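You operate a simulated robot arm through the tools that you are given. There is no shell and no other tool. Be economical: measure what you need, move in short steps, check, and stop when the job is done.

You are at the controls of a simulated robot arm. One attempt, no reset.

## Task
Free the jammed sewing machine and thread it again.
Fine: machine off first, lever up, work the flywheel to and fro, white mark to the top before threading, lever down.

The check looks at the end state, three seconds after you hand in, the way a careful person would. Anything else that was tipped, shoved, dropped, spilled or broken makes it a failure.

## Robot
A 7-joint arm with a two-finger parallel gripper, fixed in place. Base frame: the origin is at the foot of the arm, x ahead of it, y to its left, z up. Units: mm, rad, N and s.
Its first joint turns from -2.007 to 2.007 rad. Payload 3.91 kg.
The tool frame sits at the grasp point between the pads (the TCP): z along the fingers, y along the line on which they close. The tips reach 30 mm beyond it. Largest opening 110 mm; finger width 20, thickness 10; the body of the gripper, 48 by 112 mm, starts 55 mm behind the TCP.
Orientation is that of the tool frame in the base frame, as a unit quaternion [w, x, y, z]. With the fingers straight down and closing along the base's y, the tool's x points along the base's -x, its y along +y and its z along -z.

## Interface
- The arm moves only by the tool nudge_tool. Its arguments are lists of equal length, an entry for each row: "travel": the shift along the base's x, y, z in m, a list of three; "delta_rot": the turn, a rotation vector about the base's x, y, z in rad, a list of three; "gripper": the closure, from 0 (fully open) to 1 (shut). In form: {"travel": [[x, y, z], ...], "delta_rot": [[rx, ry, rz], ...], "gripper": [gripper, ...]}. A call has 1 to 12 rows; each row is the pose to reach, as a shift and turn from the pose commanded when the call began. A row lasts 0.2 s, in which the tool goes at most 50 mm and 0.15 rad; a call with a longer step from one row to the next is refused whole, and so is a gripper value outside its range. A pose out of reach is approached as far as the arm can. The call stops where the force on the tool passes 40 N (or 10 N more than at its start, if that is more) or the arm is blocked; 0.2 s more then pass. Each finger travels about 153 mm/s and halts on what it meets, pressing with about 28 N; the grip force reading is that of the motor and also rises with nothing between the fingers. The clock runs only during rows and for 0.2 s after the last one: add rows that repeat a pose to give the fingers time. It gives the time, the measured TCP pose, the force on the tool (base axes), the opening and the grip force at its end, in the units of the frame above (readings bear some noise).
- Cameras (640 x 400 px; columns grow to the right, rows downward): "scene" is fixed at [220.6, 649.3, 1405.5]; the picture's right is [-0.89, -0.46, 0.00], its down [-0.15, 0.30, -0.94] and it looks along [0.43, -0.84, -0.34] (base axes); focal length 370 px, centre (320, 200). "wrist" rides on the gripper at [-36, 0, -57] in the tool frame; the picture's right is [0.00, -1.00, 0.00], its down [0.97, 0.00, -0.24] and it looks along [0.24, 0.00, 0.97] (tool axes); focal length 218 px, centre (320, 200). There is no depth. A picture from a camera that has moved, and an enlarged one, comes with that camera's place and axes in the base frame and with its lens.
- snapshot(camera): a new picture of that camera. No time passes.
- lift_body(by): slides the trunk up (or, below 0, down) by that many mm; the arm rides with it, the base frame stays. It gives what a move gives, with no picture.
- close_up(camera, box): a new picture of the part [left, top, right, bottom] of that camera's present view, enlarged. No time passes.
- finish_job(): hands the job in; it is judged then, once.

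Go step by step. Nothing tells you positions but the pictures and the camera data: compare them with the known pose of the tool, close in by small moves and look again before you grip or let go. The budget is 120 turns and 76 pictures, counting those below and the enlarged ones. Unless the task says otherwise, let go and move clear before handing in, and close with one line.

The tools are called after "Call:" as a command line: name --argument value ..., lists and objects as JSON in quotes. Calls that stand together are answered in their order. nudge_tool: Moves the arm, as the interface text tells. Its arguments: {"type":"object","properties":{"travel":{"type":"array","items":{"type":"array","items":{"type":"number"}}},"delta_rot":{"type":"array","items":{"type":"array","items":{"type":"number"}}},"gripper":{"type":"array","items":{"type":"number"}}},"required":["travel","delta_rot","gripper"]} The other tools are called the same way: lift_body (by) slides the trunk up or down; snapshot (camera) takes a picture; close_up (camera, box) takes an enlarged picture of a part of a camera's view; finish_job () hands the job in.

At the start:

```text
t: 0.0
tool_pos: [541.4, -125.8, 1263.5]
ee_rot: [0.0, 0.001, 1.0, -0.001]
contact_force: [1.2, 0.9, -0.1]
gripper_width: 110.0
gripper_force: 0.2
trunk travel left (down, up): [-825.0, 165.0]
```

scene: 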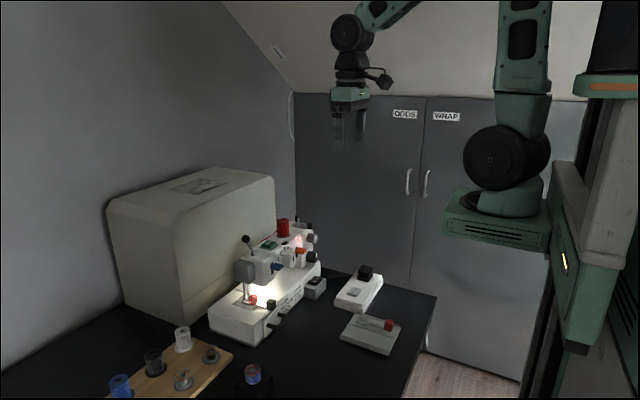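
wrist: 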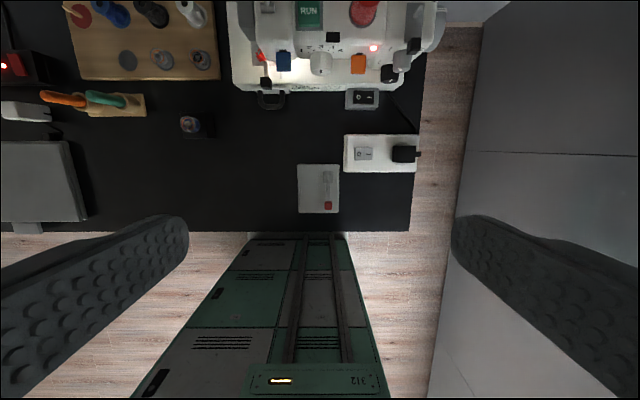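

I see a sewing machine on the table with a lit lamp, a power strip, a rocker switch box, a spool rack and a pedal-like slider box. I'll enlarge the views to identify the parts.

Call:
close_up --camera "scene" --box '[200, 210, 340, 350]'

Call:
close_up --camera "wrist" --box '[220, 0, 460, 150]'

Call:
close_up --camera "scene" --box '[290, 250, 440, 360]'

Call:
close_up --camera "wrist" --box '[0, 0, 240, 240]'

```text
2.86 times, centred on (270, 280) of scene
camera zoom: at [220.6, 649.3, 1405.5], right [-0.89, -0.46, 0.0], down [-0.15, 0.3, -0.94], along [0.43, -0.84, -0.34], focal length 1056 px, centre (463, -29)
```

zoom: 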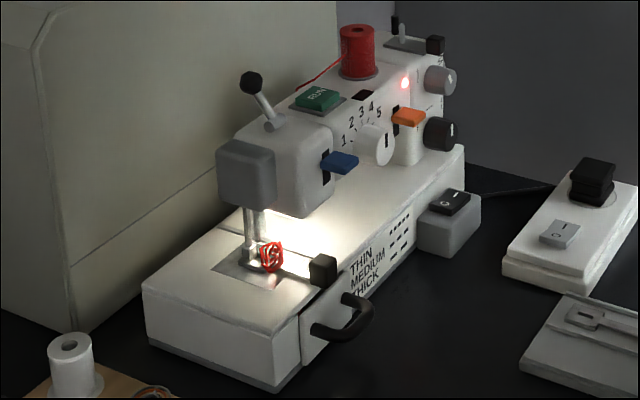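

```text
2.67 times, centred on (340, 75) of wrist
camera zoom: at [577.3, -125.2, 1320.4], right [0.0, -1.0, 0.0], down [-0.97, 0.0, 0.24], along [-0.24, 0.0, -0.97], focal length 582 px, centre (267, 533)
```

zoom: 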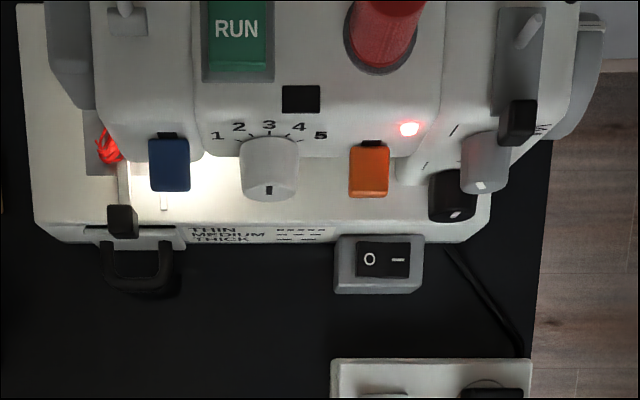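

```text
3.64 times, centred on (365, 305) of scene
camera zoom: at [220.6, 649.3, 1405.5], right [-0.89, -0.46, 0.0], down [-0.15, 0.3, -0.94], along [0.43, -0.84, -0.34], focal length 1345 px, centre (156, -182)
```

zoom: 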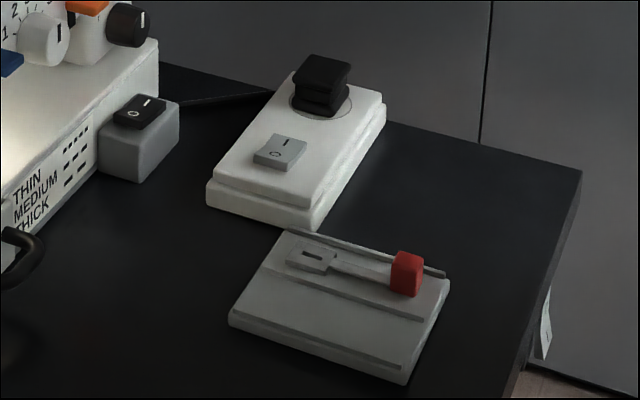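

```text
1.67 times, centred on (120, 120) of wrist
camera zoom: at [577.3, -125.2, 1320.4], right [0.0, -1.0, 0.0], down [-0.97, 0.0, 0.24], along [-0.24, 0.0, -0.97], focal length 364 px, centre (653, 333)
```

zoom: 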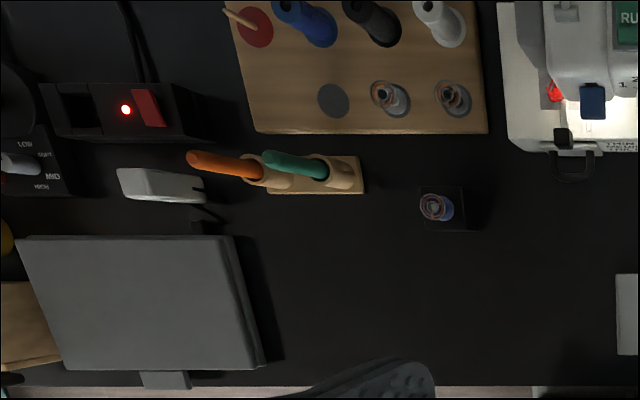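

The machine faces the robot: needle at the +y end, handwheel at the -y end. I'll tilt the wrist forward to view its front.

Call:
nudge_tool --travel '[[-0.02, 0, 0.01], [-0.04, 0, 0.02], [-0.06, 0, 0.03], [-0.08, 0, 0.03], [-0.08, 0, 0.03]]' --delta_rot '[[0, -0.14, 0], [0, -0.28, 0], [0, -0.42, 0], [0, -0.56, 0], [0, -0.7, 0]]' --gripper '[0, 0, 0, 0, 0]'

Call:
snapshot --camera "wrist"

```text
t: 1.2
tool_pos: [557.5, -120.6, 1280.4]
ee_rot: [0.333, 0.001, 0.943, -0.001]
contact_force: [0.3, 1.4, 0.0]
gripper_width: 110.1
gripper_force: 0.1
out of reach, approached as far as the arm can: row 2, 3, 4, 5
trunk travel left (down, up): [-825.0, 165.0]
```

```text
69 pictures are left
camera wrist: at [549.7, -119.7, 1347.3], right [0.0, -1.0, 0.0], down [-0.91, 0.0, -0.42], along [0.42, 0.0, -0.91], focal length 218 px, centre (320, 200)
```

wrist: 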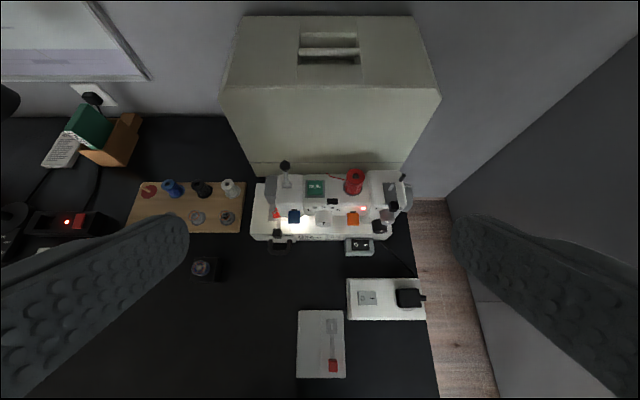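

The view covers the whole machine now; I'll enlarge it.

Call:
close_up --camera "wrist" --box '[240, 155, 420, 267]'

Call:
close_up --camera "wrist" --box '[0, 90, 260, 290]'

Call:
close_up --camera "wrist" --box '[280, 230, 460, 390]'

```text
3.56 times, centred on (330, 211) of wrist
camera zoom: at [549.7, -119.7, 1347.3], right [0.0, -1.0, 0.0], down [-0.91, 0.0, -0.42], along [0.42, 0.0, -0.91], focal length 776 px, centre (284, 161)
```

zoom: 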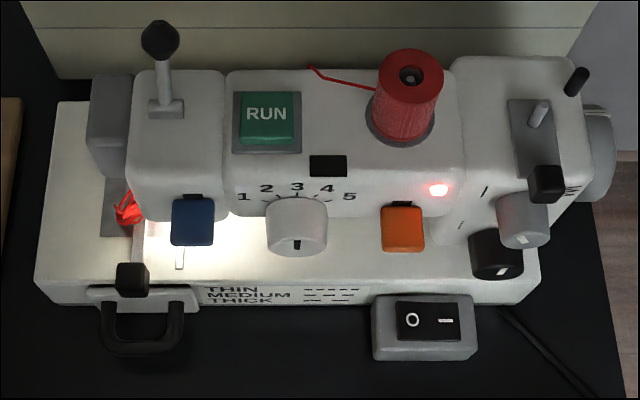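

```text
2.00 times, centred on (130, 190) of wrist
camera zoom: at [549.7, -119.7, 1347.3], right [0.0, -1.0, 0.0], down [-0.91, 0.0, -0.42], along [0.42, 0.0, -0.91], focal length 436 px, centre (700, 220)
```

zoom: 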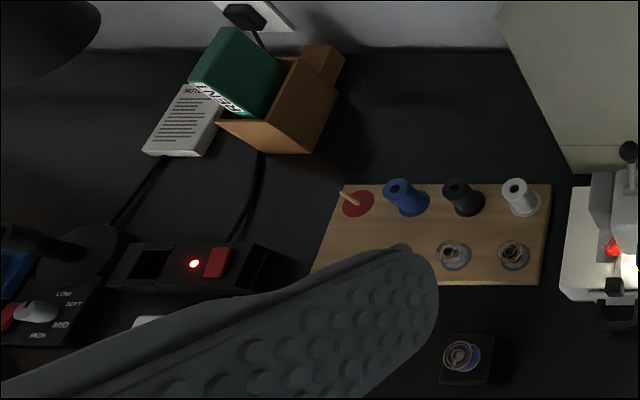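

```text
2.50 times, centred on (370, 310) of wrist
camera zoom: at [549.7, -119.7, 1347.3], right [0.0, -1.0, 0.0], down [-0.91, 0.0, -0.42], along [0.42, 0.0, -0.91], focal length 546 px, centre (195, -75)
```

zoom: 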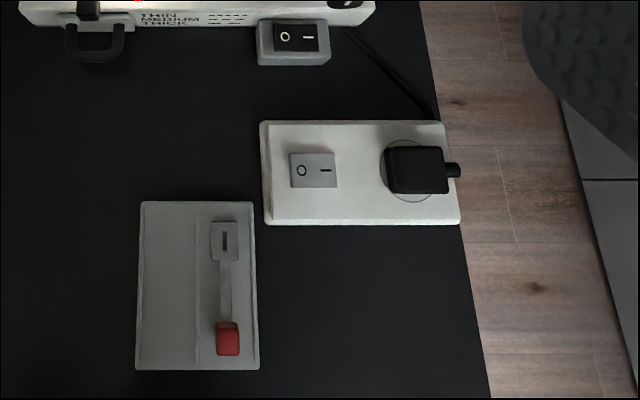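

Triangulating between the cameras, the ball lever is at about (799, -49, 976) and the table is near z≈765, lower than the 937 stated. I'll lower the trunk in steps to get within reach and see more closely.

Call:
lift_body --by -150

Call:
snapshot --camera "wrist"

```text
t: 3.0
tool_pos: [556.5, -120.7, 1131.1]
ee_rot: [0.333, 0.001, 0.943, -0.001]
contact_force: [-0.4, -0.5, -0.6]
gripper_width: 110.2
gripper_force: 0.2
trunk travel left (down, up): [-675.0, 315.0]
```

```text
65 pictures are left
camera wrist: at [549.3, -120.2, 1197.4], right [0.0, -1.0, 0.0], down [-0.91, 0.0, -0.42], along [0.42, 0.0, -0.91], focal length 218 px, centre (320, 200)
```

wrist: 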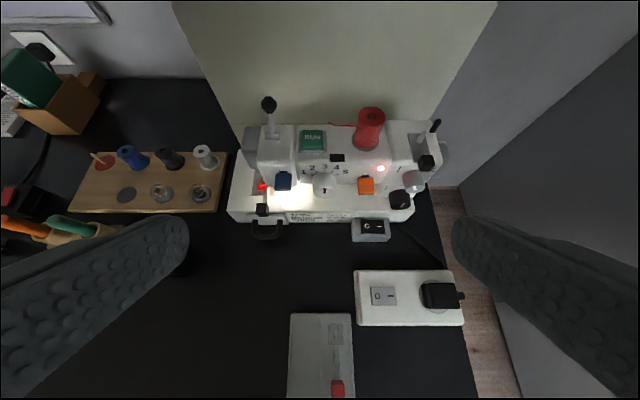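

Closer now. I'll enlarge the machine parts and the switch.

Call:
close_up --camera "wrist" --box '[225, 90, 345, 165]'

Call:
close_up --camera "wrist" --box '[230, 165, 350, 240]'

Call:
close_up --camera "wrist" --box '[335, 100, 463, 250]'

```text
5.33 times, centred on (285, 128) of wrist
camera zoom: at [549.3, -120.2, 1197.4], right [0.0, -1.0, 0.0], down [-0.91, 0.0, -0.42], along [0.42, 0.0, -0.91], focal length 1164 px, centre (507, 587)
```

zoom: 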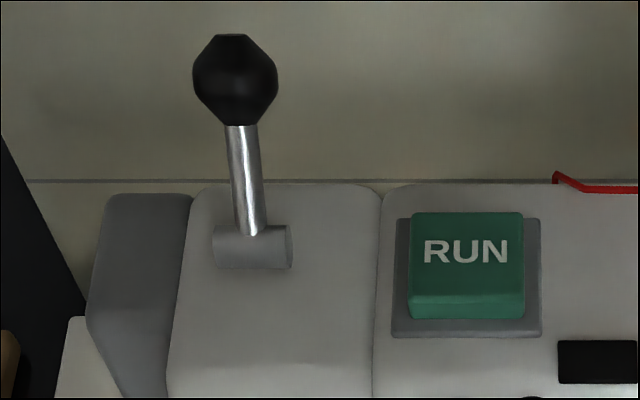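

```text
5.33 times, centred on (290, 202) of wrist
camera zoom: at [549.3, -120.2, 1197.4], right [0.0, -1.0, 0.0], down [-0.91, 0.0, -0.42], along [0.42, 0.0, -0.91], focal length 1164 px, centre (480, 187)
```

zoom: 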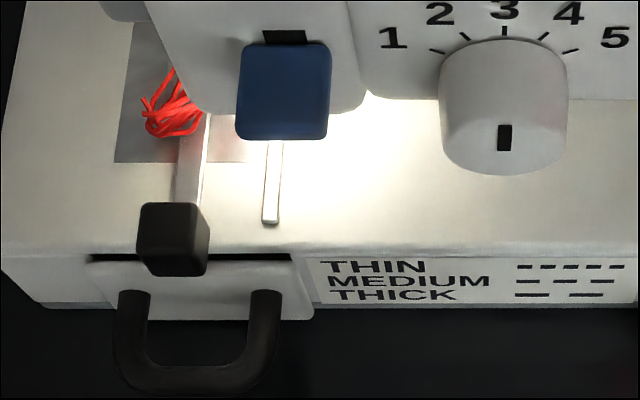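

```text
2.67 times, centred on (399, 175) of wrist
camera zoom: at [549.3, -120.2, 1197.4], right [0.0, -1.0, 0.0], down [-0.91, 0.0, -0.42], along [0.42, 0.0, -0.91], focal length 582 px, centre (109, 267)
```

zoom: 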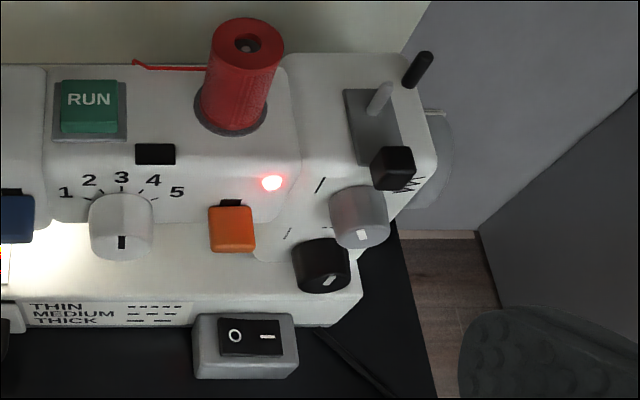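

I need to identify the levers; I'll zoom the fixed camera on the needle area and the wheel side.

Call:
close_up --camera "scene" --box '[235, 225, 300, 345]'

Call:
close_up --camera "scene" --box '[235, 285, 299, 325]'

Call:
close_up --camera "scene" --box '[275, 215, 339, 300]'

```text
3.33 times, centred on (268, 285) of scene
camera zoom: at [220.6, 649.3, 1405.5], right [-0.89, -0.46, 0.0], down [-0.15, 0.3, -0.94], along [0.43, -0.84, -0.34], focal length 1232 px, centre (495, -83)
```

zoom: 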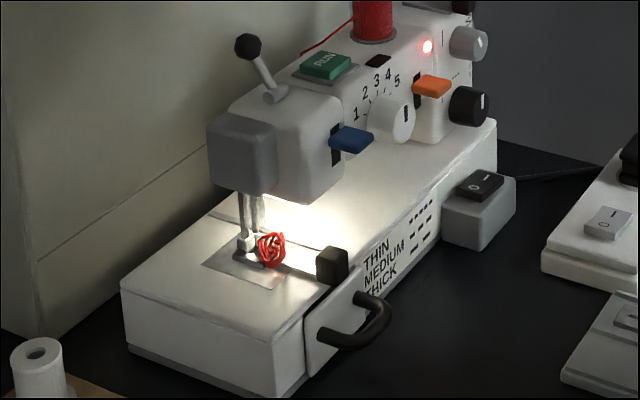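

```text
10.00 times, centred on (267, 305) of scene
camera zoom: at [220.6, 649.3, 1405.5], right [-0.89, -0.46, 0.0], down [-0.15, 0.3, -0.94], along [0.43, -0.84, -0.34], focal length 3698 px, centre (850, -850)
```

zoom: 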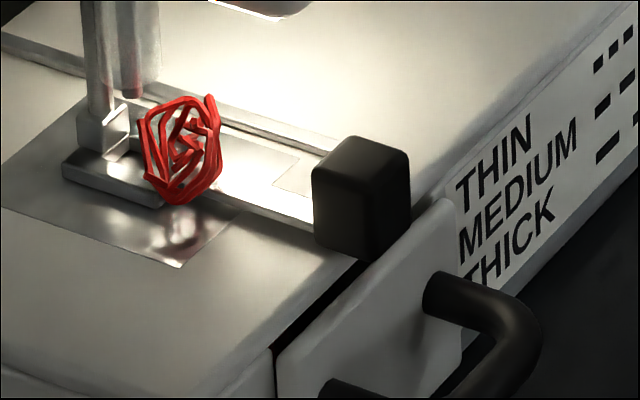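

```text
4.71 times, centred on (307, 258) of scene
camera zoom: at [220.6, 649.3, 1405.5], right [-0.89, -0.46, 0.0], down [-0.15, 0.3, -0.94], along [0.43, -0.84, -0.34], focal length 1740 px, centre (381, -71)
```

zoom: 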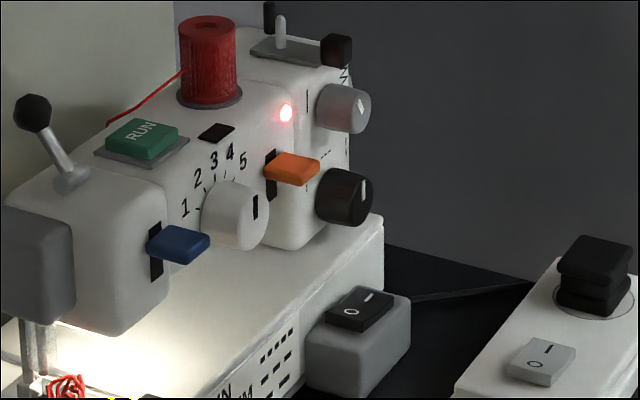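

The black rocker sits at about (687, -227, 775), which puts the table near z≈737. Next I'll bring the tool back to vertical and lower the trunk another 50 mm so I can press it.

Call:
nudge_tool --travel '[[0, 0, 0], [0, 0, 0], [0, 0, 0], [0, 0, 0], [0, 0, 0]]' --delta_rot '[[0, 0.14, 0], [0, 0.28, 0], [0, 0.42, 0], [0, 0.56, 0], [0, 0.7, 0]]' --gripper '[0.2, 0.4, 0.6, 0.8, 1]'

Call:
lift_body --by -50

```text
t: 4.2
tool_pos: [556.5, -120.9, 1132.2]
ee_rot: [-0.012, 0.001, 1.0, -0.001]
contact_force: [-0.4, 0.2, 0.2]
gripper_width: 0.0
gripper_force: 28.1
trunk travel left (down, up): [-675.0, 315.0]
```

```text
t: 5.1
tool_pos: [556.7, -120.7, 1081.0]
ee_rot: [-0.011, 0.001, 1.0, -0.001]
contact_force: [-0.4, 0.1, 0.3]
gripper_width: 0.1
gripper_force: 28.8
trunk travel left (down, up): [-625.0, 365.0]
```

Tool is vertical and closed. I'll go to a hover just above the rocker, fingers tilted forward so the camera clears the machine's knobs.

Call:
nudge_tool --travel '[[0, -0.03, -0.03], [0.015, -0.06, -0.07], [0.03, -0.096, -0.11], [0.05, -0.096, -0.15], [0.08, -0.096, -0.18], [0.108, -0.096, -0.205]]' --delta_rot '[[0, -0.1, 0], [0, -0.22, 0], [0, -0.34, 0], [0, -0.46, 0], [0, -0.58, 0], [0, -0.62, 0]]' --gripper '[1, 1, 1, 1, 1, 1]'

Call:
snapshot --camera "wrist"

Call:
snapshot --camera "scene"

```text
refused: row 2 steps farther than a row can; nothing moved
```

```text
58 pictures are left
camera wrist: at [594.4, -120.1, 1137.0], right [0.0, -1.0, 0.0], down [-0.97, 0.0, 0.26], along [-0.26, 0.0, -0.97], focal length 218 px, centre (320, 200)
```

wrist: 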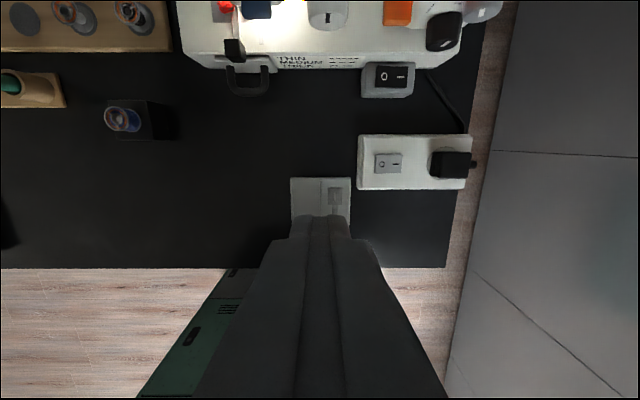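

```text
57 pictures are left
```

scene: 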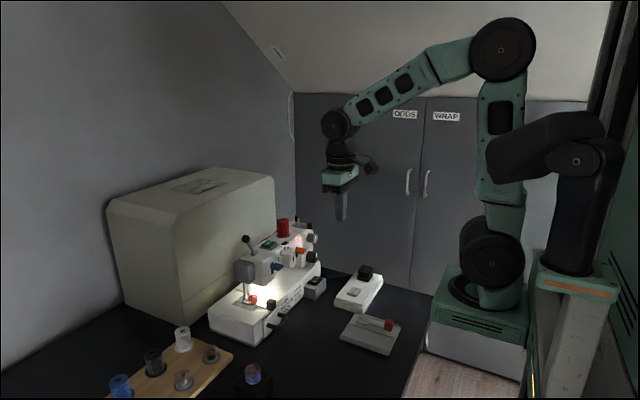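

The step was too long, so nothing moved. I'll resend it with shorter steps.

Call:
nudge_tool --travel '[[0, -0.02, -0.03], [0.01, -0.045, -0.06], [0.025, -0.07, -0.09], [0.04, -0.096, -0.12], [0.06, -0.096, -0.15], [0.085, -0.096, -0.18], [0.108, -0.096, -0.205]]' --delta_rot '[[0, -0.1, 0], [0, -0.2, 0], [0, -0.3, 0], [0, -0.4, 0], [0, -0.5, 0], [0, -0.6, 0], [0, -0.62, 0]]' --gripper '[1, 1, 1, 1, 1, 1, 1]'

```text
t: 6.7
tool_pos: [664.6, -216.7, 874.5]
ee_rot: [0.296, 0.001, 0.955, 0.0]
contact_force: [0.3, -0.2, 0.2]
gripper_width: 0.0
gripper_force: 27.7
trunk travel left (down, up): [-625.0, 365.0]
```

Call:
snapshot --camera "wrist"

Call:
close_up --camera "scene" --box '[265, 215, 345, 305]'

```text
56 pictures are left
camera wrist: at [662.3, -215.2, 941.7], right [0.0, -1.0, 0.0], down [-0.94, 0.0, -0.35], along [0.35, 0.0, -0.94], focal length 218 px, centre (320, 200)
```

wrist: 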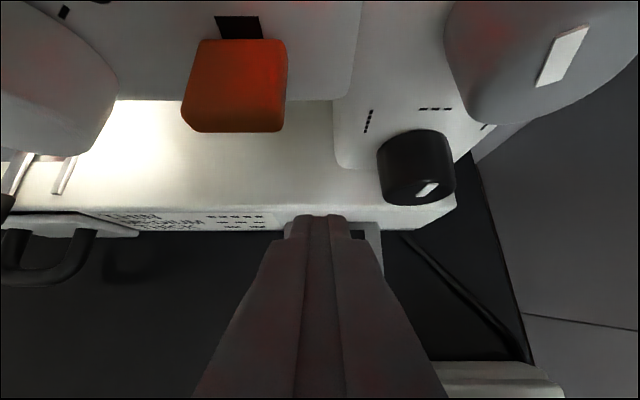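

```text
4.44 times, centred on (305, 260) of scene
camera zoom: at [220.6, 649.3, 1405.5], right [-0.89, -0.46, 0.0], down [-0.15, 0.3, -0.94], along [0.43, -0.84, -0.34], focal length 1643 px, centre (387, -67)
```

zoom: 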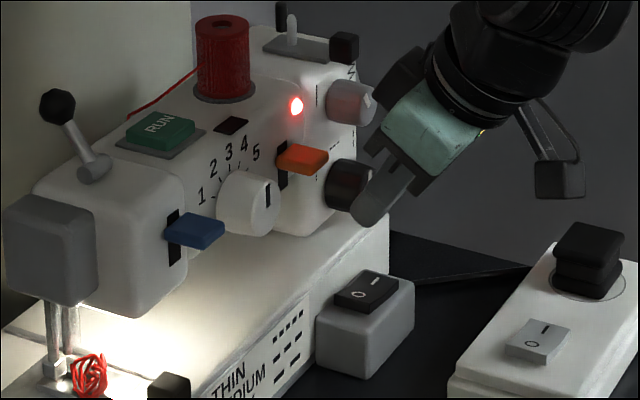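

The fingertip is above the front of the switch box. I'll shift 7 mm forward and come down close.

Call:
nudge_tool --travel '[[0.007, 0, -0.015], [0.007, 0, -0.035], [0.007, 0, -0.055]]' --delta_rot '[[0, 0, 0], [0, 0, 0], [0, 0, 0]]' --gripper '[1, 1, 1]'

Call:
close_up --camera "scene" --box '[285, 250, 345, 305]'

```text
t: 7.5
tool_pos: [672.5, -216.6, 818.7]
ee_rot: [0.295, 0.001, 0.955, 0.0]
contact_force: [0.4, 0.1, 0.6]
gripper_width: 0.1
gripper_force: 27.8
trunk travel left (down, up): [-625.0, 365.0]
```

```text
7.27 times, centred on (315, 278) of scene
camera zoom: at [220.6, 649.3, 1405.5], right [-0.89, -0.46, 0.0], down [-0.15, 0.3, -0.94], along [0.43, -0.84, -0.34], focal length 2689 px, centre (356, -364)
```

zoom: 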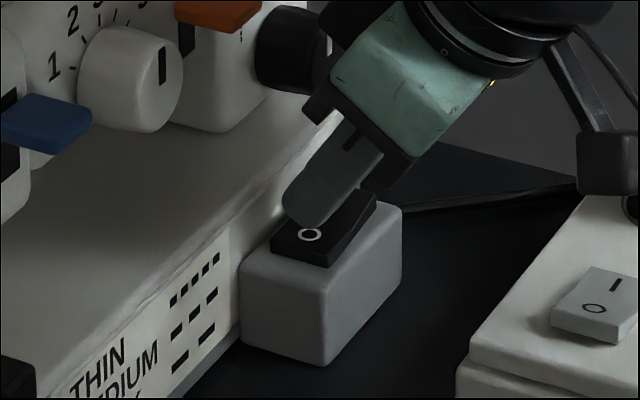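

The lamp has gone out, so the press seems to have switched the machine off. I'll back up and check.

Call:
nudge_tool --travel '[[-0.01, 0, 0.02], [-0.03, 0, 0.05], [-0.05, 0, 0.09], [-0.07, 0.02, 0.13], [-0.08, 0.04, 0.17]]' --delta_rot '[[0, 0, 0], [0, 0, 0], [0, 0, 0], [0, 0, 0], [0, 0, 0]]' --gripper '[1, 1, 1, 1, 1]'

Call:
close_up --camera "scene" --box '[215, 215, 345, 350]'

```text
t: 8.7
tool_pos: [592.6, -177.4, 993.1]
ee_rot: [0.293, 0.001, 0.956, -0.001]
contact_force: [-0.6, -3.3, -0.3]
gripper_width: 0.0
gripper_force: 28.0
trunk travel left (down, up): [-625.0, 365.0]
```

```text
2.96 times, centred on (280, 282) of scene
camera zoom: at [220.6, 649.3, 1405.5], right [-0.89, -0.46, 0.0], down [-0.15, 0.3, -0.94], along [0.43, -0.84, -0.34], focal length 1096 px, centre (438, -44)
```

zoom: 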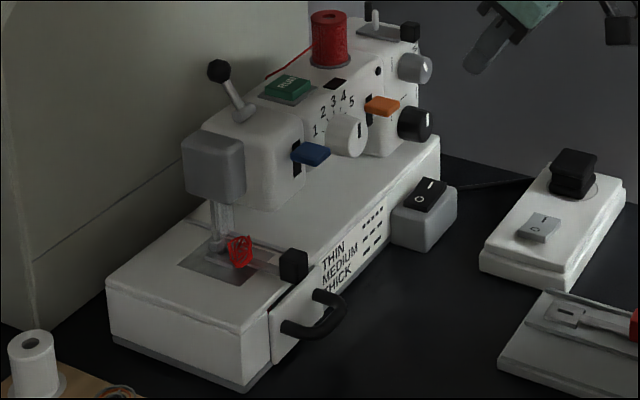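

Machine is off (lamp and LED are dark). The foot is still down, so next is the ball lever on the head, leaning back at (799, -49, 976). I'll go behind it with closed fingers.

Call:
nudge_tool --travel '[[0, 0.02, 0.04], [0.01, 0.05, 0.075], [0.04, 0.08, 0.1], [0.08, 0.1, 0.105], [0.12, 0.12, 0.105], [0.16, 0.128, 0.105], [0.2, 0.128, 0.105], [0.239, 0.128, 0.105]]' --delta_rot '[[0, 0, 0], [0, 0.1, 0], [0, 0.2, 0], [0, 0.3, 0], [0, 0.4, 0], [0, 0.5, 0], [0, 0.57, 0], [0, 0.595, 0]]' --gripper '[1, 1, 1, 1, 1, 1, 1, 1]'

Call:
snapshot --camera "wrist"

Call:
snapshot --camera "scene"

```text
t: 10.5
tool_pos: [830.3, -50.4, 1097.3]
ee_rot: [0.001, 0.0, 1.0, -0.001]
contact_force: [-0.9, -0.4, 0.7]
gripper_width: 0.0
gripper_force: 27.8
out of reach, approached as far as the arm can: row 1
trunk travel left (down, up): [-625.0, 365.0]
```

```text
52 pictures are left
camera wrist: at [866.8, -49.4, 1153.4], right [0.0, -1.0, 0.0], down [-0.97, 0.0, 0.24], along [-0.24, 0.0, -0.97], focal length 218 px, centre (320, 200)
```

wrist: 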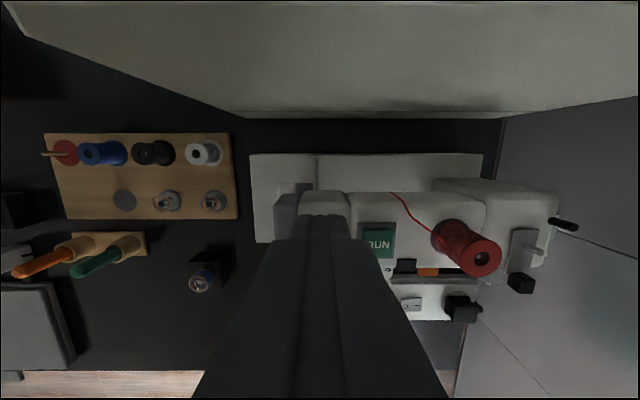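

```text
51 pictures are left
```

scene: 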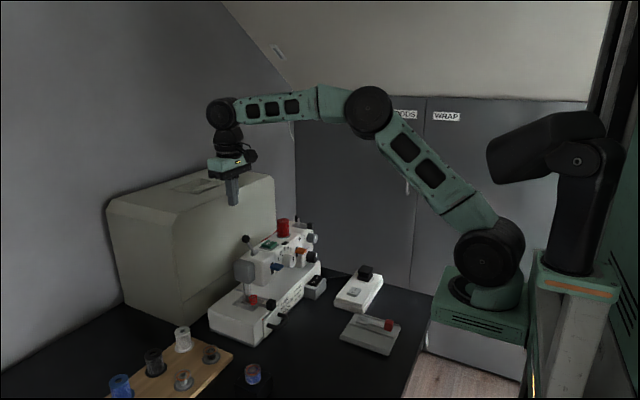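

Aligned behind the ball. Descending so the tips reach ball height.

Call:
nudge_tool --travel '[[0, 0, -0.04], [0, 0, -0.075], [0, 0, -0.098]]' --delta_rot '[[0, 0, 0], [0, 0, 0], [0, 0, 0]]' --gripper '[1, 1, 1]'

Call:
close_up --camera "scene" --box '[205, 190, 305, 310]'

```text
t: 11.3
tool_pos: [832.1, -49.2, 998.1]
ee_rot: [0.001, 0.0, 1.0, 0.0]
contact_force: [-0.5, 0.4, -0.2]
gripper_width: 0.0
gripper_force: 27.6
trunk travel left (down, up): [-625.0, 365.0]
```

```text
3.33 times, centred on (255, 250) of scene
camera zoom: at [220.6, 649.3, 1405.5], right [-0.89, -0.46, 0.0], down [-0.15, 0.3, -0.94], along [0.43, -0.84, -0.34], focal length 1232 px, centre (537, 33)
```

zoom: 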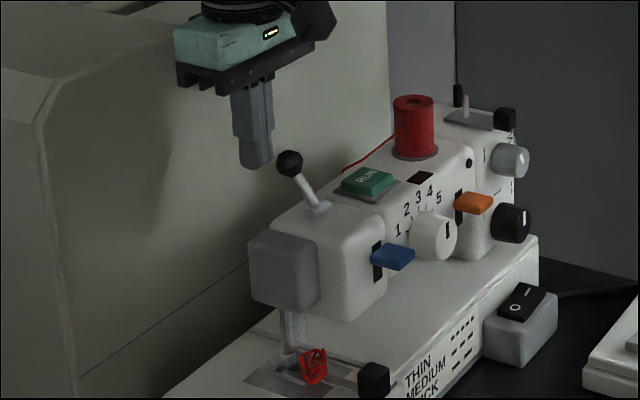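

Tip is right behind the ball. I'll pull it forward to about upright and look.

Call:
nudge_tool --travel '[[-0.012, 0, 0], [-0.02, 0, 0], [-0.028, 0, 0], [-0.036, 0, 0]]' --delta_rot '[[0, 0, 0], [0, 0, 0], [0, 0, 0], [0, 0, 0]]' --gripper '[1, 1, 1, 1]'

Call:
close_up --camera "scene" --box '[205, 210, 305, 310]'

```text
t: 12.3
tool_pos: [795.8, -50.0, 998.4]
ee_rot: [0.002, 0.001, 1.0, -0.001]
contact_force: [-0.2, 0.1, 0.5]
gripper_width: 0.1
gripper_force: 28.0
trunk travel left (down, up): [-625.0, 365.0]
```

```text
4.00 times, centred on (255, 260) of scene
camera zoom: at [220.6, 649.3, 1405.5], right [-0.89, -0.46, 0.0], down [-0.15, 0.3, -0.94], along [0.43, -0.84, -0.34], focal length 1479 px, centre (580, -40)
```

zoom: 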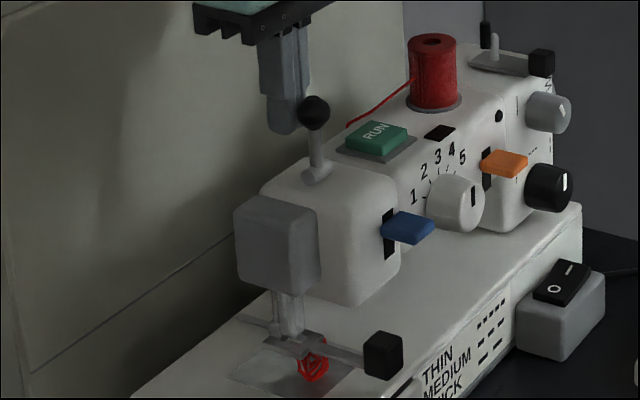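

The lever moved and the presser foot is rising, so this is the right lever and direction. Continuing to its stop.

Call:
nudge_tool --travel '[[-0.008, 0, 0], [-0.016, 0, 0], [-0.024, 0, 0], [-0.03, 0, 0]]' --delta_rot '[[0, 0, 0], [0, 0, 0], [0, 0, 0], [0, 0, 0]]' --gripper '[1, 1, 1, 1]'

Call:
close_up --camera "scene" --box '[205, 210, 305, 310]'

```text
t: 13.1
tool_pos: [779.7, -48.6, 1001.4]
ee_rot: [0.013, 0.0, 1.0, 0.0]
contact_force: [19.5, 1.5, -5.6]
gripper_width: 0.0
gripper_force: 28.6
trunk travel left (down, up): [-625.0, 365.0]
stopped in row 4: the force on the tool passed its limit (the readings are from after the stop); the commanded pose is now the measured one
```

```text
4.00 times, centred on (255, 260) of scene
camera zoom: at [220.6, 649.3, 1405.5], right [-0.89, -0.46, 0.0], down [-0.15, 0.3, -0.94], along [0.43, -0.84, -0.34], focal length 1479 px, centre (580, -40)
```

zoom: 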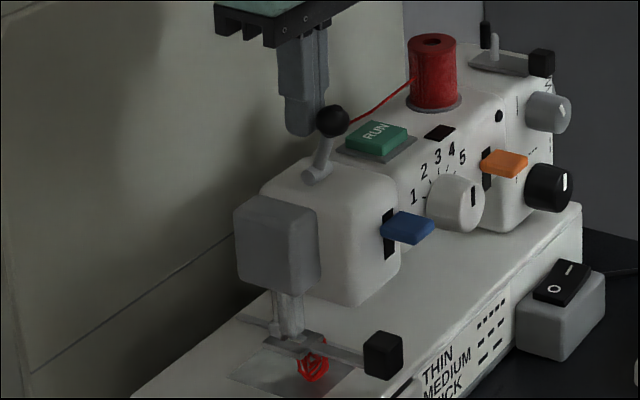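

The lever is at its up stop and the foot is raised. Next is the flywheel at the -y end, around (750, -311, 900). I'll back off and swing round to view it from the side.

Call:
nudge_tool --travel '[[0.012, 0, 0.0], [0.012, 0, 0.04], [0.012, 0, 0.08], [0.012, 0, 0.11], [0.005, -0.045, 0.11], [-0.005, -0.09, 0.11], [-0.015, -0.135, 0.11], [-0.025, -0.18, 0.11], [-0.035, -0.225, 0.11], [-0.045, -0.27, 0.11], [-0.055, -0.315, 0.11], [-0.065, -0.36, 0.11]]' --delta_rot '[[0, 0, 0], [0, 0, 0], [0, 0, 0], [0, 0, 0], [0, 0, 0], [0, 0, 0], [0.1, 0, 0], [0.2, 0, 0], [0.3, 0, 0], [0.4, 0, 0], [0.5, 0, 0], [0.6, 0, 0]]' --gripper '[1, 1, 1, 1, 1, 1, 1, 1, 1, 1, 1, 1]'

Call:
snapshot --camera "wrist"

```text
t: 15.7
tool_pos: [710.0, -408.7, 1112.6]
ee_rot: [0.01, 0.004, 0.955, 0.296]
contact_force: [1.3, 0.8, 1.3]
gripper_width: 0.0
gripper_force: 28.5
trunk travel left (down, up): [-625.0, 365.0]
```

```text
47 pictures are left
camera wrist: at [744.6, -441.7, 1158.9], right [0.0, -0.82, -0.57], down [-0.98, -0.12, 0.18], along [-0.22, 0.55, -0.8], focal length 218 px, centre (320, 200)
```

wrist: 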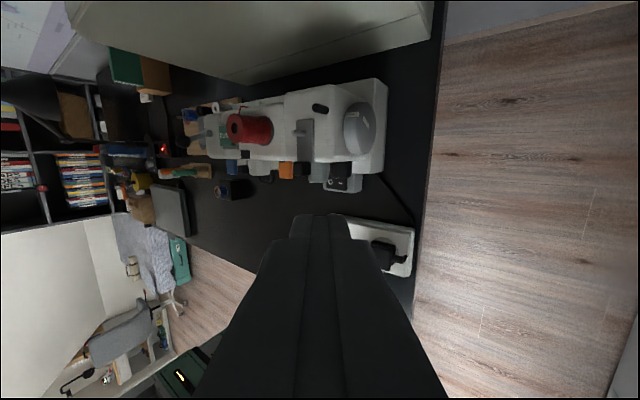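

The wheel is visible now; lower and tilt a bit more for a clearer look at its face.

Call:
nudge_tool --travel '[[0, -0.015, -0.04], [0, -0.03, -0.08], [0, -0.03, -0.11]]' --delta_rot '[[0.12, 0, 0], [0.24, 0, 0], [0.36, 0, 0]]' --gripper '[1, 1, 1]'

Call:
snapshot --camera "wrist"

```text
t: 16.5
tool_pos: [709.1, -439.2, 1000.8]
ee_rot: [0.01, 0.005, 0.886, 0.463]
contact_force: [0.0, 0.1, 0.7]
gripper_width: 0.0
gripper_force: 28.4
trunk travel left (down, up): [-625.0, 365.0]
```

```text
46 pictures are left
camera wrist: at [744.9, -485.2, 1032.7], right [0.0, -0.57, -0.82], down [-0.98, -0.18, 0.13], along [-0.22, 0.8, -0.56], focal length 218 px, centre (320, 200)
```

wrist: 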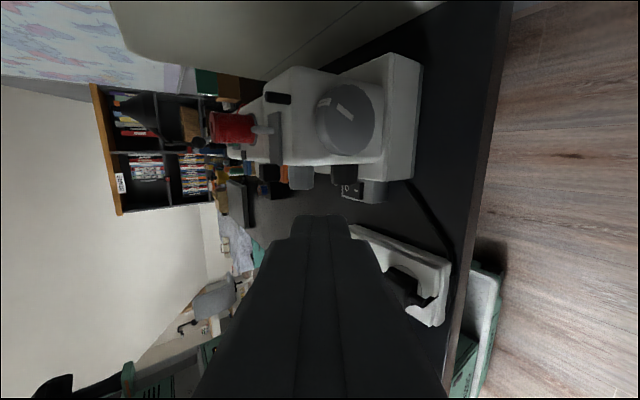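

Call:
close_up --camera "wrist" --box '[260, 50, 430, 190]'

```text
2.86 times, centred on (345, 120) of wrist
camera zoom: at [744.9, -485.2, 1032.7], right [0.0, -0.57, -0.82], down [-0.98, -0.18, 0.13], along [-0.22, 0.8, -0.56], focal length 624 px, centre (249, 429)
```

zoom: 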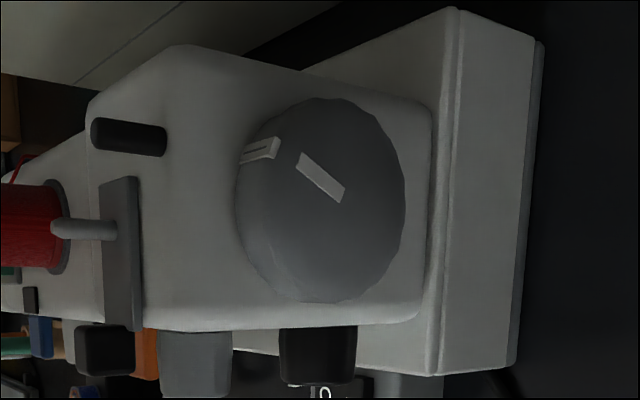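

The white mark is about 40° behind the top (toward +x). Wheel centre ≈ (774, -315, 886), radius about 35. I'll turn the gripper so the fingers close along x and can straddle the rim, then rotate it about the wheel's axis.

Call:
nudge_tool --travel '[[0, 0, 0], [0, 0, 0], [0, 0, 0], [0, 0, 0], [0, 0, 0], [0, 0, 0], [0, 0, 0], [0, 0, 0], [0, 0, 0], [0, 0, 0], [0, 0, 0]]' --delta_rot '[[0, 0.117, -0.0818], [0, 0.234, -0.1636], [0, 0.351, -0.2455], [0, 0.468, -0.3273], [0, 0.585, -0.409], [0, 0.702, -0.491], [0, 0.819, -0.5727], [0, 0.936, -0.6545], [0, 1.053, -0.7364], [0, 1.17, -0.8182], [0, 1.287, -0.9]]' --gripper '[1, 1, 1, 1, 1, 1, 1, 0.8, 0.6, 0.3, 0.1]'

Call:
snapshot --camera "wrist"

```text
t: 18.9
tool_pos: [711.2, -438.8, 1001.3]
ee_rot: [-0.321, 0.632, 0.629, 0.319]
contact_force: [-0.6, -0.4, 0.3]
gripper_width: 99.1
gripper_force: 0.0
trunk travel left (down, up): [-625.0, 365.0]
```

```text
44 pictures are left
camera wrist: at [711.5, -505.8, 1005.6], right [-1.0, 0.0, 0.0], down [0.0, 0.38, 0.93], along [0.0, 0.93, -0.38], focal length 218 px, centre (320, 200)
```

wrist: 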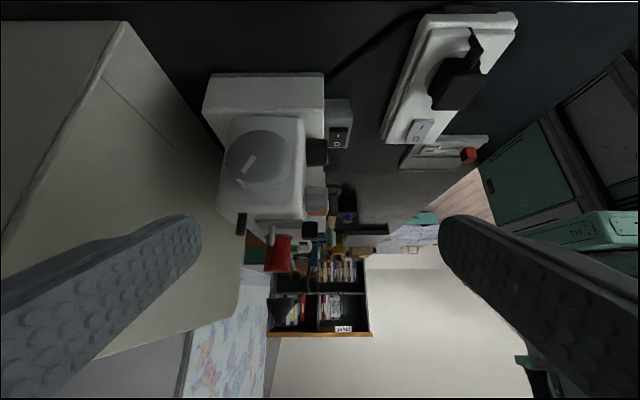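

Orientation achieved; the wheel's face is well visible (picture upside down). I'll enlarge it to measure.

Call:
close_up --camera "wrist" --box '[190, 60, 350, 260]'

```text
2.00 times, centred on (270, 160) of wrist
camera zoom: at [711.5, -505.8, 1005.6], right [-1.0, 0.0, 0.0], down [0.0, 0.38, 0.93], along [0.0, 0.93, -0.38], focal length 436 px, centre (420, 280)
```

zoom: 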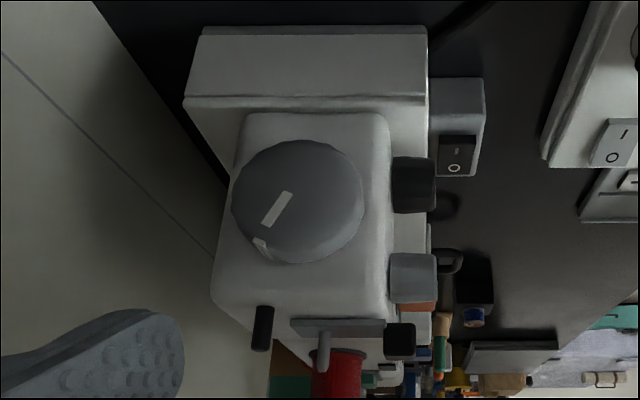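

The wheel face centre comes out at (773, -315, 879), radius about 32. Moving to a pre-grasp point along the tool's axis.

Call:
nudge_tool --travel '[[0.02, 0.015, -0.025], [0.04, 0.03, -0.05], [0.062, 0.05, -0.07], [0.062, 0.068, -0.079]]' --delta_rot '[[0, 0, 0], [0, 0, 0], [0, 0, 0], [0, 0, 0]]' --gripper '[0, 0, 0, 0]'

Call:
snapshot --camera "wrist"

```text
t: 19.9
tool_pos: [774.0, -369.3, 920.7]
ee_rot: [-0.32, 0.631, 0.63, 0.32]
contact_force: [-1.0, -0.5, -0.1]
gripper_width: 110.0
gripper_force: 0.0
trunk travel left (down, up): [-625.0, 365.0]
```

```text
42 pictures are left
camera wrist: at [773.9, -437.4, 925.4], right [-1.0, 0.0, 0.0], down [0.0, 0.38, 0.93], along [0.0, 0.93, -0.38], focal length 218 px, centre (320, 200)
```

wrist: 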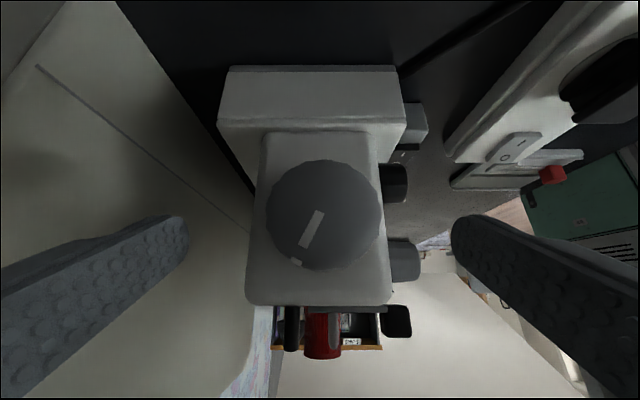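

Well centred; the mark is about 30° off the top. Advancing the fingers over the rim.

Call:
nudge_tool --travel '[[-0.001, 0.015, -0.009], [-0.001, 0.028, -0.017], [-0.001, 0.0395, -0.0245]]' --delta_rot '[[0, 0, 0], [0, 0, 0], [0, 0, 0]]' --gripper '[0, 0, 0]'

Call:
snapshot --camera "wrist"

```text
t: 20.7
tool_pos: [773.2, -329.9, 896.0]
ee_rot: [-0.32, 0.63, 0.631, 0.319]
contact_force: [0.0, -0.2, 0.7]
gripper_width: 110.3
gripper_force: 0.0
trunk travel left (down, up): [-625.0, 365.0]
```

```text
41 pictures are left
camera wrist: at [773.1, -396.4, 900.0], right [-1.0, 0.0, 0.0], down [0.0, 0.38, 0.93], along [0.0, 0.93, -0.38], focal length 218 px, centre (320, 200)
```

wrist: 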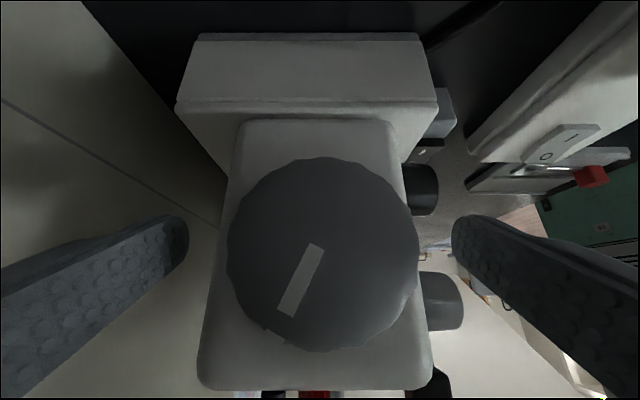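

The rim lies between the pads near their tips. Closing on it gently.

Call:
nudge_tool --travel '[[0, 0, 0], [0, 0, 0], [0, 0, 0], [0, 0, 0]]' --delta_rot '[[0, 0, 0], [0, 0, 0], [0, 0, 0], [0, 0, 0]]' --gripper '[0.25, 0.45, 0.6, 0.6]'

Call:
snapshot --camera "wrist"

```text
t: 21.7
tool_pos: [775.2, -329.4, 896.2]
ee_rot: [-0.319, 0.631, 0.63, 0.32]
contact_force: [21.6, 3.3, -3.7]
gripper_width: 89.6
gripper_force: 45.6
trunk travel left (down, up): [-625.0, 365.0]
```

```text
40 pictures are left
camera wrist: at [774.8, -396.2, 899.9], right [-1.0, 0.0, 0.0], down [0.0, 0.38, 0.93], along [0.0, 0.93, -0.38], focal length 218 px, centre (320, 200)
```

wrist: 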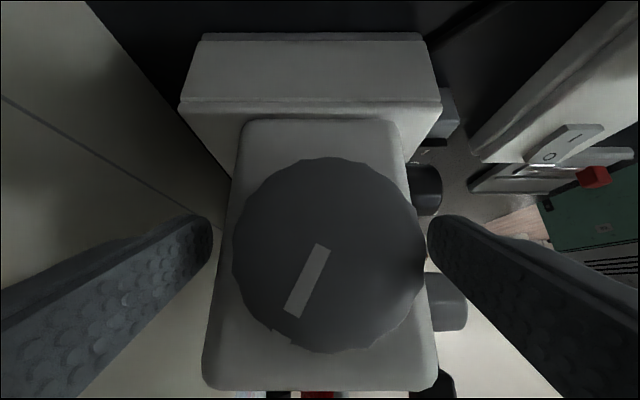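

The +x finger met the machine body's side, not the wheel: tips went in too deep. I'll open, back off 10 mm along the tool axis, and close again.

Call:
nudge_tool --travel '[[0, 0, 0], [0, -0.0085, 0.007], [0, -0.0085, 0.007], [0, -0.0085, 0.007], [0, -0.0085, 0.007], [0, -0.0085, 0.007]]' --delta_rot '[[0, 0, 0], [0, 0, 0], [0, 0, 0], [0, 0, 0], [0, 0, 0], [0, 0, 0]]' --gripper '[0.05, 0, 0.2, 0.35, 0.5, 0.6]'

Call:
snapshot --camera "wrist"

```text
t: 23.1
tool_pos: [772.4, -338.5, 903.9]
ee_rot: [-0.321, 0.63, 0.631, 0.319]
contact_force: [-11.5, 2.3, -0.6]
gripper_width: 63.6
gripper_force: 45.1
trunk travel left (down, up): [-625.0, 365.0]
```

```text
39 pictures are left
camera wrist: at [772.2, -405.3, 907.6], right [-1.0, 0.0, 0.0], down [0.0, 0.38, 0.93], along [0.0, 0.93, -0.38], focal length 218 px, centre (320, 200)
```

wrist: 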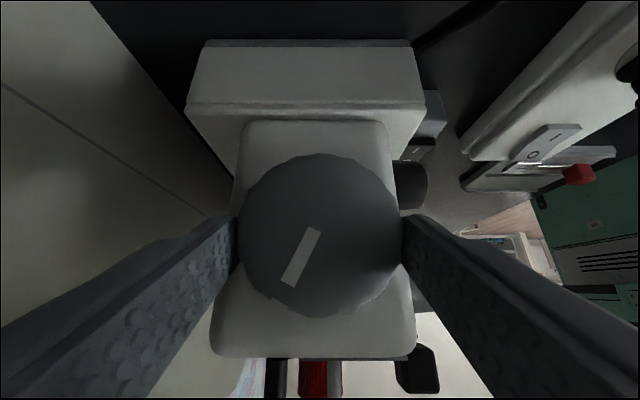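

Gripped squarely on the rim (63.6 mm across). Now rocking the wheel gently to and fro about its axis.

Call:
nudge_tool --travel '[[-0.0016, 0, 0], [-0.0032, 0, -0.0003], [-0.0016, 0, 0], [0, 0, 0], [0.0016, 0, 0], [0.0032, 0, -0.0003], [0.0032, 0, -0.0003]]' --delta_rot '[[0, -0.1, 0], [0, -0.2, 0], [0, -0.1, 0], [0, 0, 0], [0, 0.1, 0], [0, 0.2, 0], [0, 0.2, 0]]' --gripper '[0.6, 0.6, 0.6, 0.6, 0.6, 0.6, 0.6]'

Call:
snapshot --camera "wrist"

```text
t: 24.7
tool_pos: [775.3, -338.8, 903.0]
ee_rot: [-0.383, 0.659, 0.595, 0.255]
contact_force: [-11.7, 18.5, -16.1]
gripper_width: 63.6
gripper_force: 44.7
trunk travel left (down, up): [-625.0, 365.0]
```

```text
38 pictures are left
camera wrist: at [776.9, -405.4, 907.1], right [-0.98, 0.0, 0.2], down [0.19, 0.38, 0.91], along [-0.08, 0.93, -0.37], focal length 218 px, centre (320, 200)
```

wrist: 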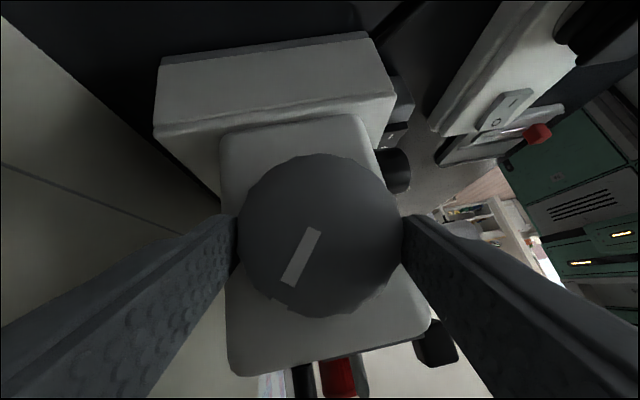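

The wheel turns with the gripper. A few more strokes back and forth, then I'll check the tangle.

Call:
nudge_tool --travel '[[-0.0021, 0, 0], [-0.0042, 0, 0], [-0.0064, 0, 0], [-0.0042, 0, 0], [-0.0021, 0, 0], [0, 0, 0], [-0.0021, 0, 0], [-0.0042, 0, 0], [-0.0064, 0, 0], [-0.0064, 0, 0]]' --delta_rot '[[0, -0.13, 0], [0, -0.26, 0], [0, -0.4, 0], [0, -0.26, 0], [0, -0.13, 0], [0, 0, 0], [0, -0.13, 0], [0, -0.26, 0], [0, -0.4, 0], [0, -0.4, 0]]' --gripper '[0.6, 0.6, 0.6, 0.6, 0.6, 0.6, 0.6, 0.6, 0.6, 0.6]'

Call:
close_up --camera "scene" --box '[215, 210, 335, 350]'

Call:
snapshot --camera "wrist"

```text
t: 26.9
tool_pos: [768.7, -339.0, 903.6]
ee_rot: [-0.257, 0.595, 0.659, 0.38]
contact_force: [-22.7, 19.9, -21.0]
gripper_width: 63.6
gripper_force: 44.9
trunk travel left (down, up): [-625.0, 365.0]
```

```text
2.86 times, centred on (275, 280) of scene
camera zoom: at [220.6, 649.3, 1405.5], right [-0.89, -0.46, 0.0], down [-0.15, 0.3, -0.94], along [0.43, -0.84, -0.34], focal length 1056 px, centre (449, -29)
```

zoom: 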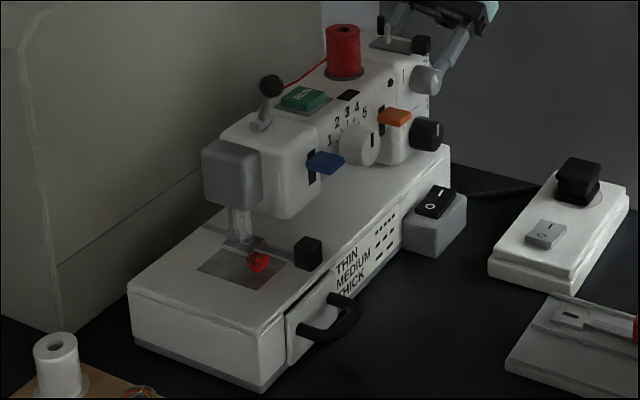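

```text
36 pictures are left
camera wrist: at [767.7, -405.8, 907.4], right [-0.98, 0.0, -0.19], down [-0.18, 0.38, 0.91], along [0.07, 0.93, -0.37], focal length 218 px, centre (320, 200)
```

wrist: 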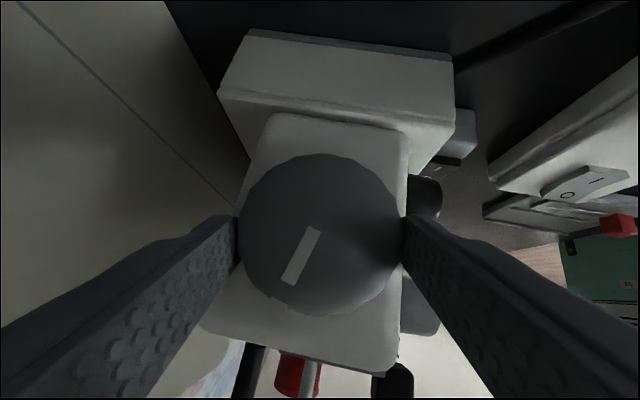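

The tangle at the needle has shrunk, so rocking works. More strokes.

Call:
nudge_tool --travel '[[0.0021, 0, 0], [0.0042, 0, 0], [0.0064, 0, 0], [0.0042, 0, 0], [0.0021, 0, 0], [0, 0, 0], [0.0021, 0, 0], [0.0042, 0, 0], [0.0064, 0, 0], [0.0042, 0, 0], [0.0021, 0, 0], [0, 0, 0]]' --delta_rot '[[0, 0.13, 0], [0, 0.26, 0], [0, 0.4, 0], [0, 0.26, 0], [0, 0.13, 0], [0, 0, 0], [0, 0.13, 0], [0, 0.26, 0], [0, 0.4, 0], [0, 0.26, 0], [0, 0.13, 0], [0, 0, 0]]' --gripper '[0.6, 0.6, 0.6, 0.6, 0.6, 0.6, 0.6, 0.6, 0.6, 0.6, 0.6, 0.6]'

Call:
close_up --camera "scene" --box '[225, 270, 305, 320]'

```text
t: 29.5
tool_pos: [768.4, -339.2, 904.2]
ee_rot: [-0.256, 0.596, 0.658, 0.383]
contact_force: [-15.9, 14.7, 1.1]
gripper_width: 63.8
gripper_force: 44.9
trunk travel left (down, up): [-625.0, 365.0]
```

```text
8.00 times, centred on (265, 295) of scene
camera zoom: at [220.6, 649.3, 1405.5], right [-0.89, -0.46, 0.0], down [-0.15, 0.3, -0.94], along [0.43, -0.84, -0.34], focal length 2958 px, centre (760, -560)
```

zoom: 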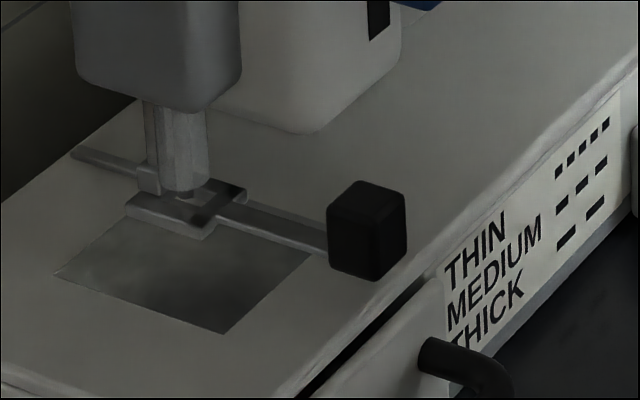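

The tangle is gone. The mark was about 27° off top at the grip pose; I'm now 0.2 rad toward it, so another -0.27 rad should bring it to the top.

Call:
nudge_tool --travel '[[-0.002, 0, -0.0005], [-0.0044, 0, -0.0015], [-0.0044, 0, -0.0015]]' --delta_rot '[[0, -0.135, 0], [0, -0.27, 0], [0, -0.27, 0]]' --gripper '[0.6, 0.6, 0.6]'

Call:
snapshot --camera "wrist"

```text
t: 30.3
tool_pos: [764.9, -339.0, 902.4]
ee_rot: [-0.166, 0.538, 0.688, 0.458]
contact_force: [-25.0, 12.7, -0.4]
gripper_width: 63.3
gripper_force: 44.6
trunk travel left (down, up): [-625.0, 365.0]
```

```text
34 pictures are left
camera wrist: at [761.3, -406.0, 906.2], right [-0.89, 0.0, -0.45], down [-0.42, 0.38, 0.83], along [0.17, 0.93, -0.34], focal length 218 px, centre (320, 200)
```

wrist: 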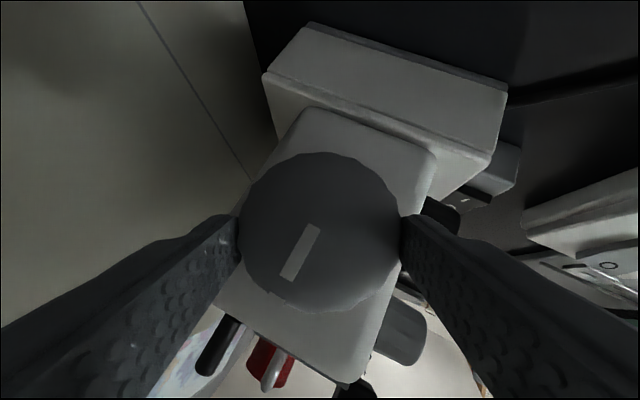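

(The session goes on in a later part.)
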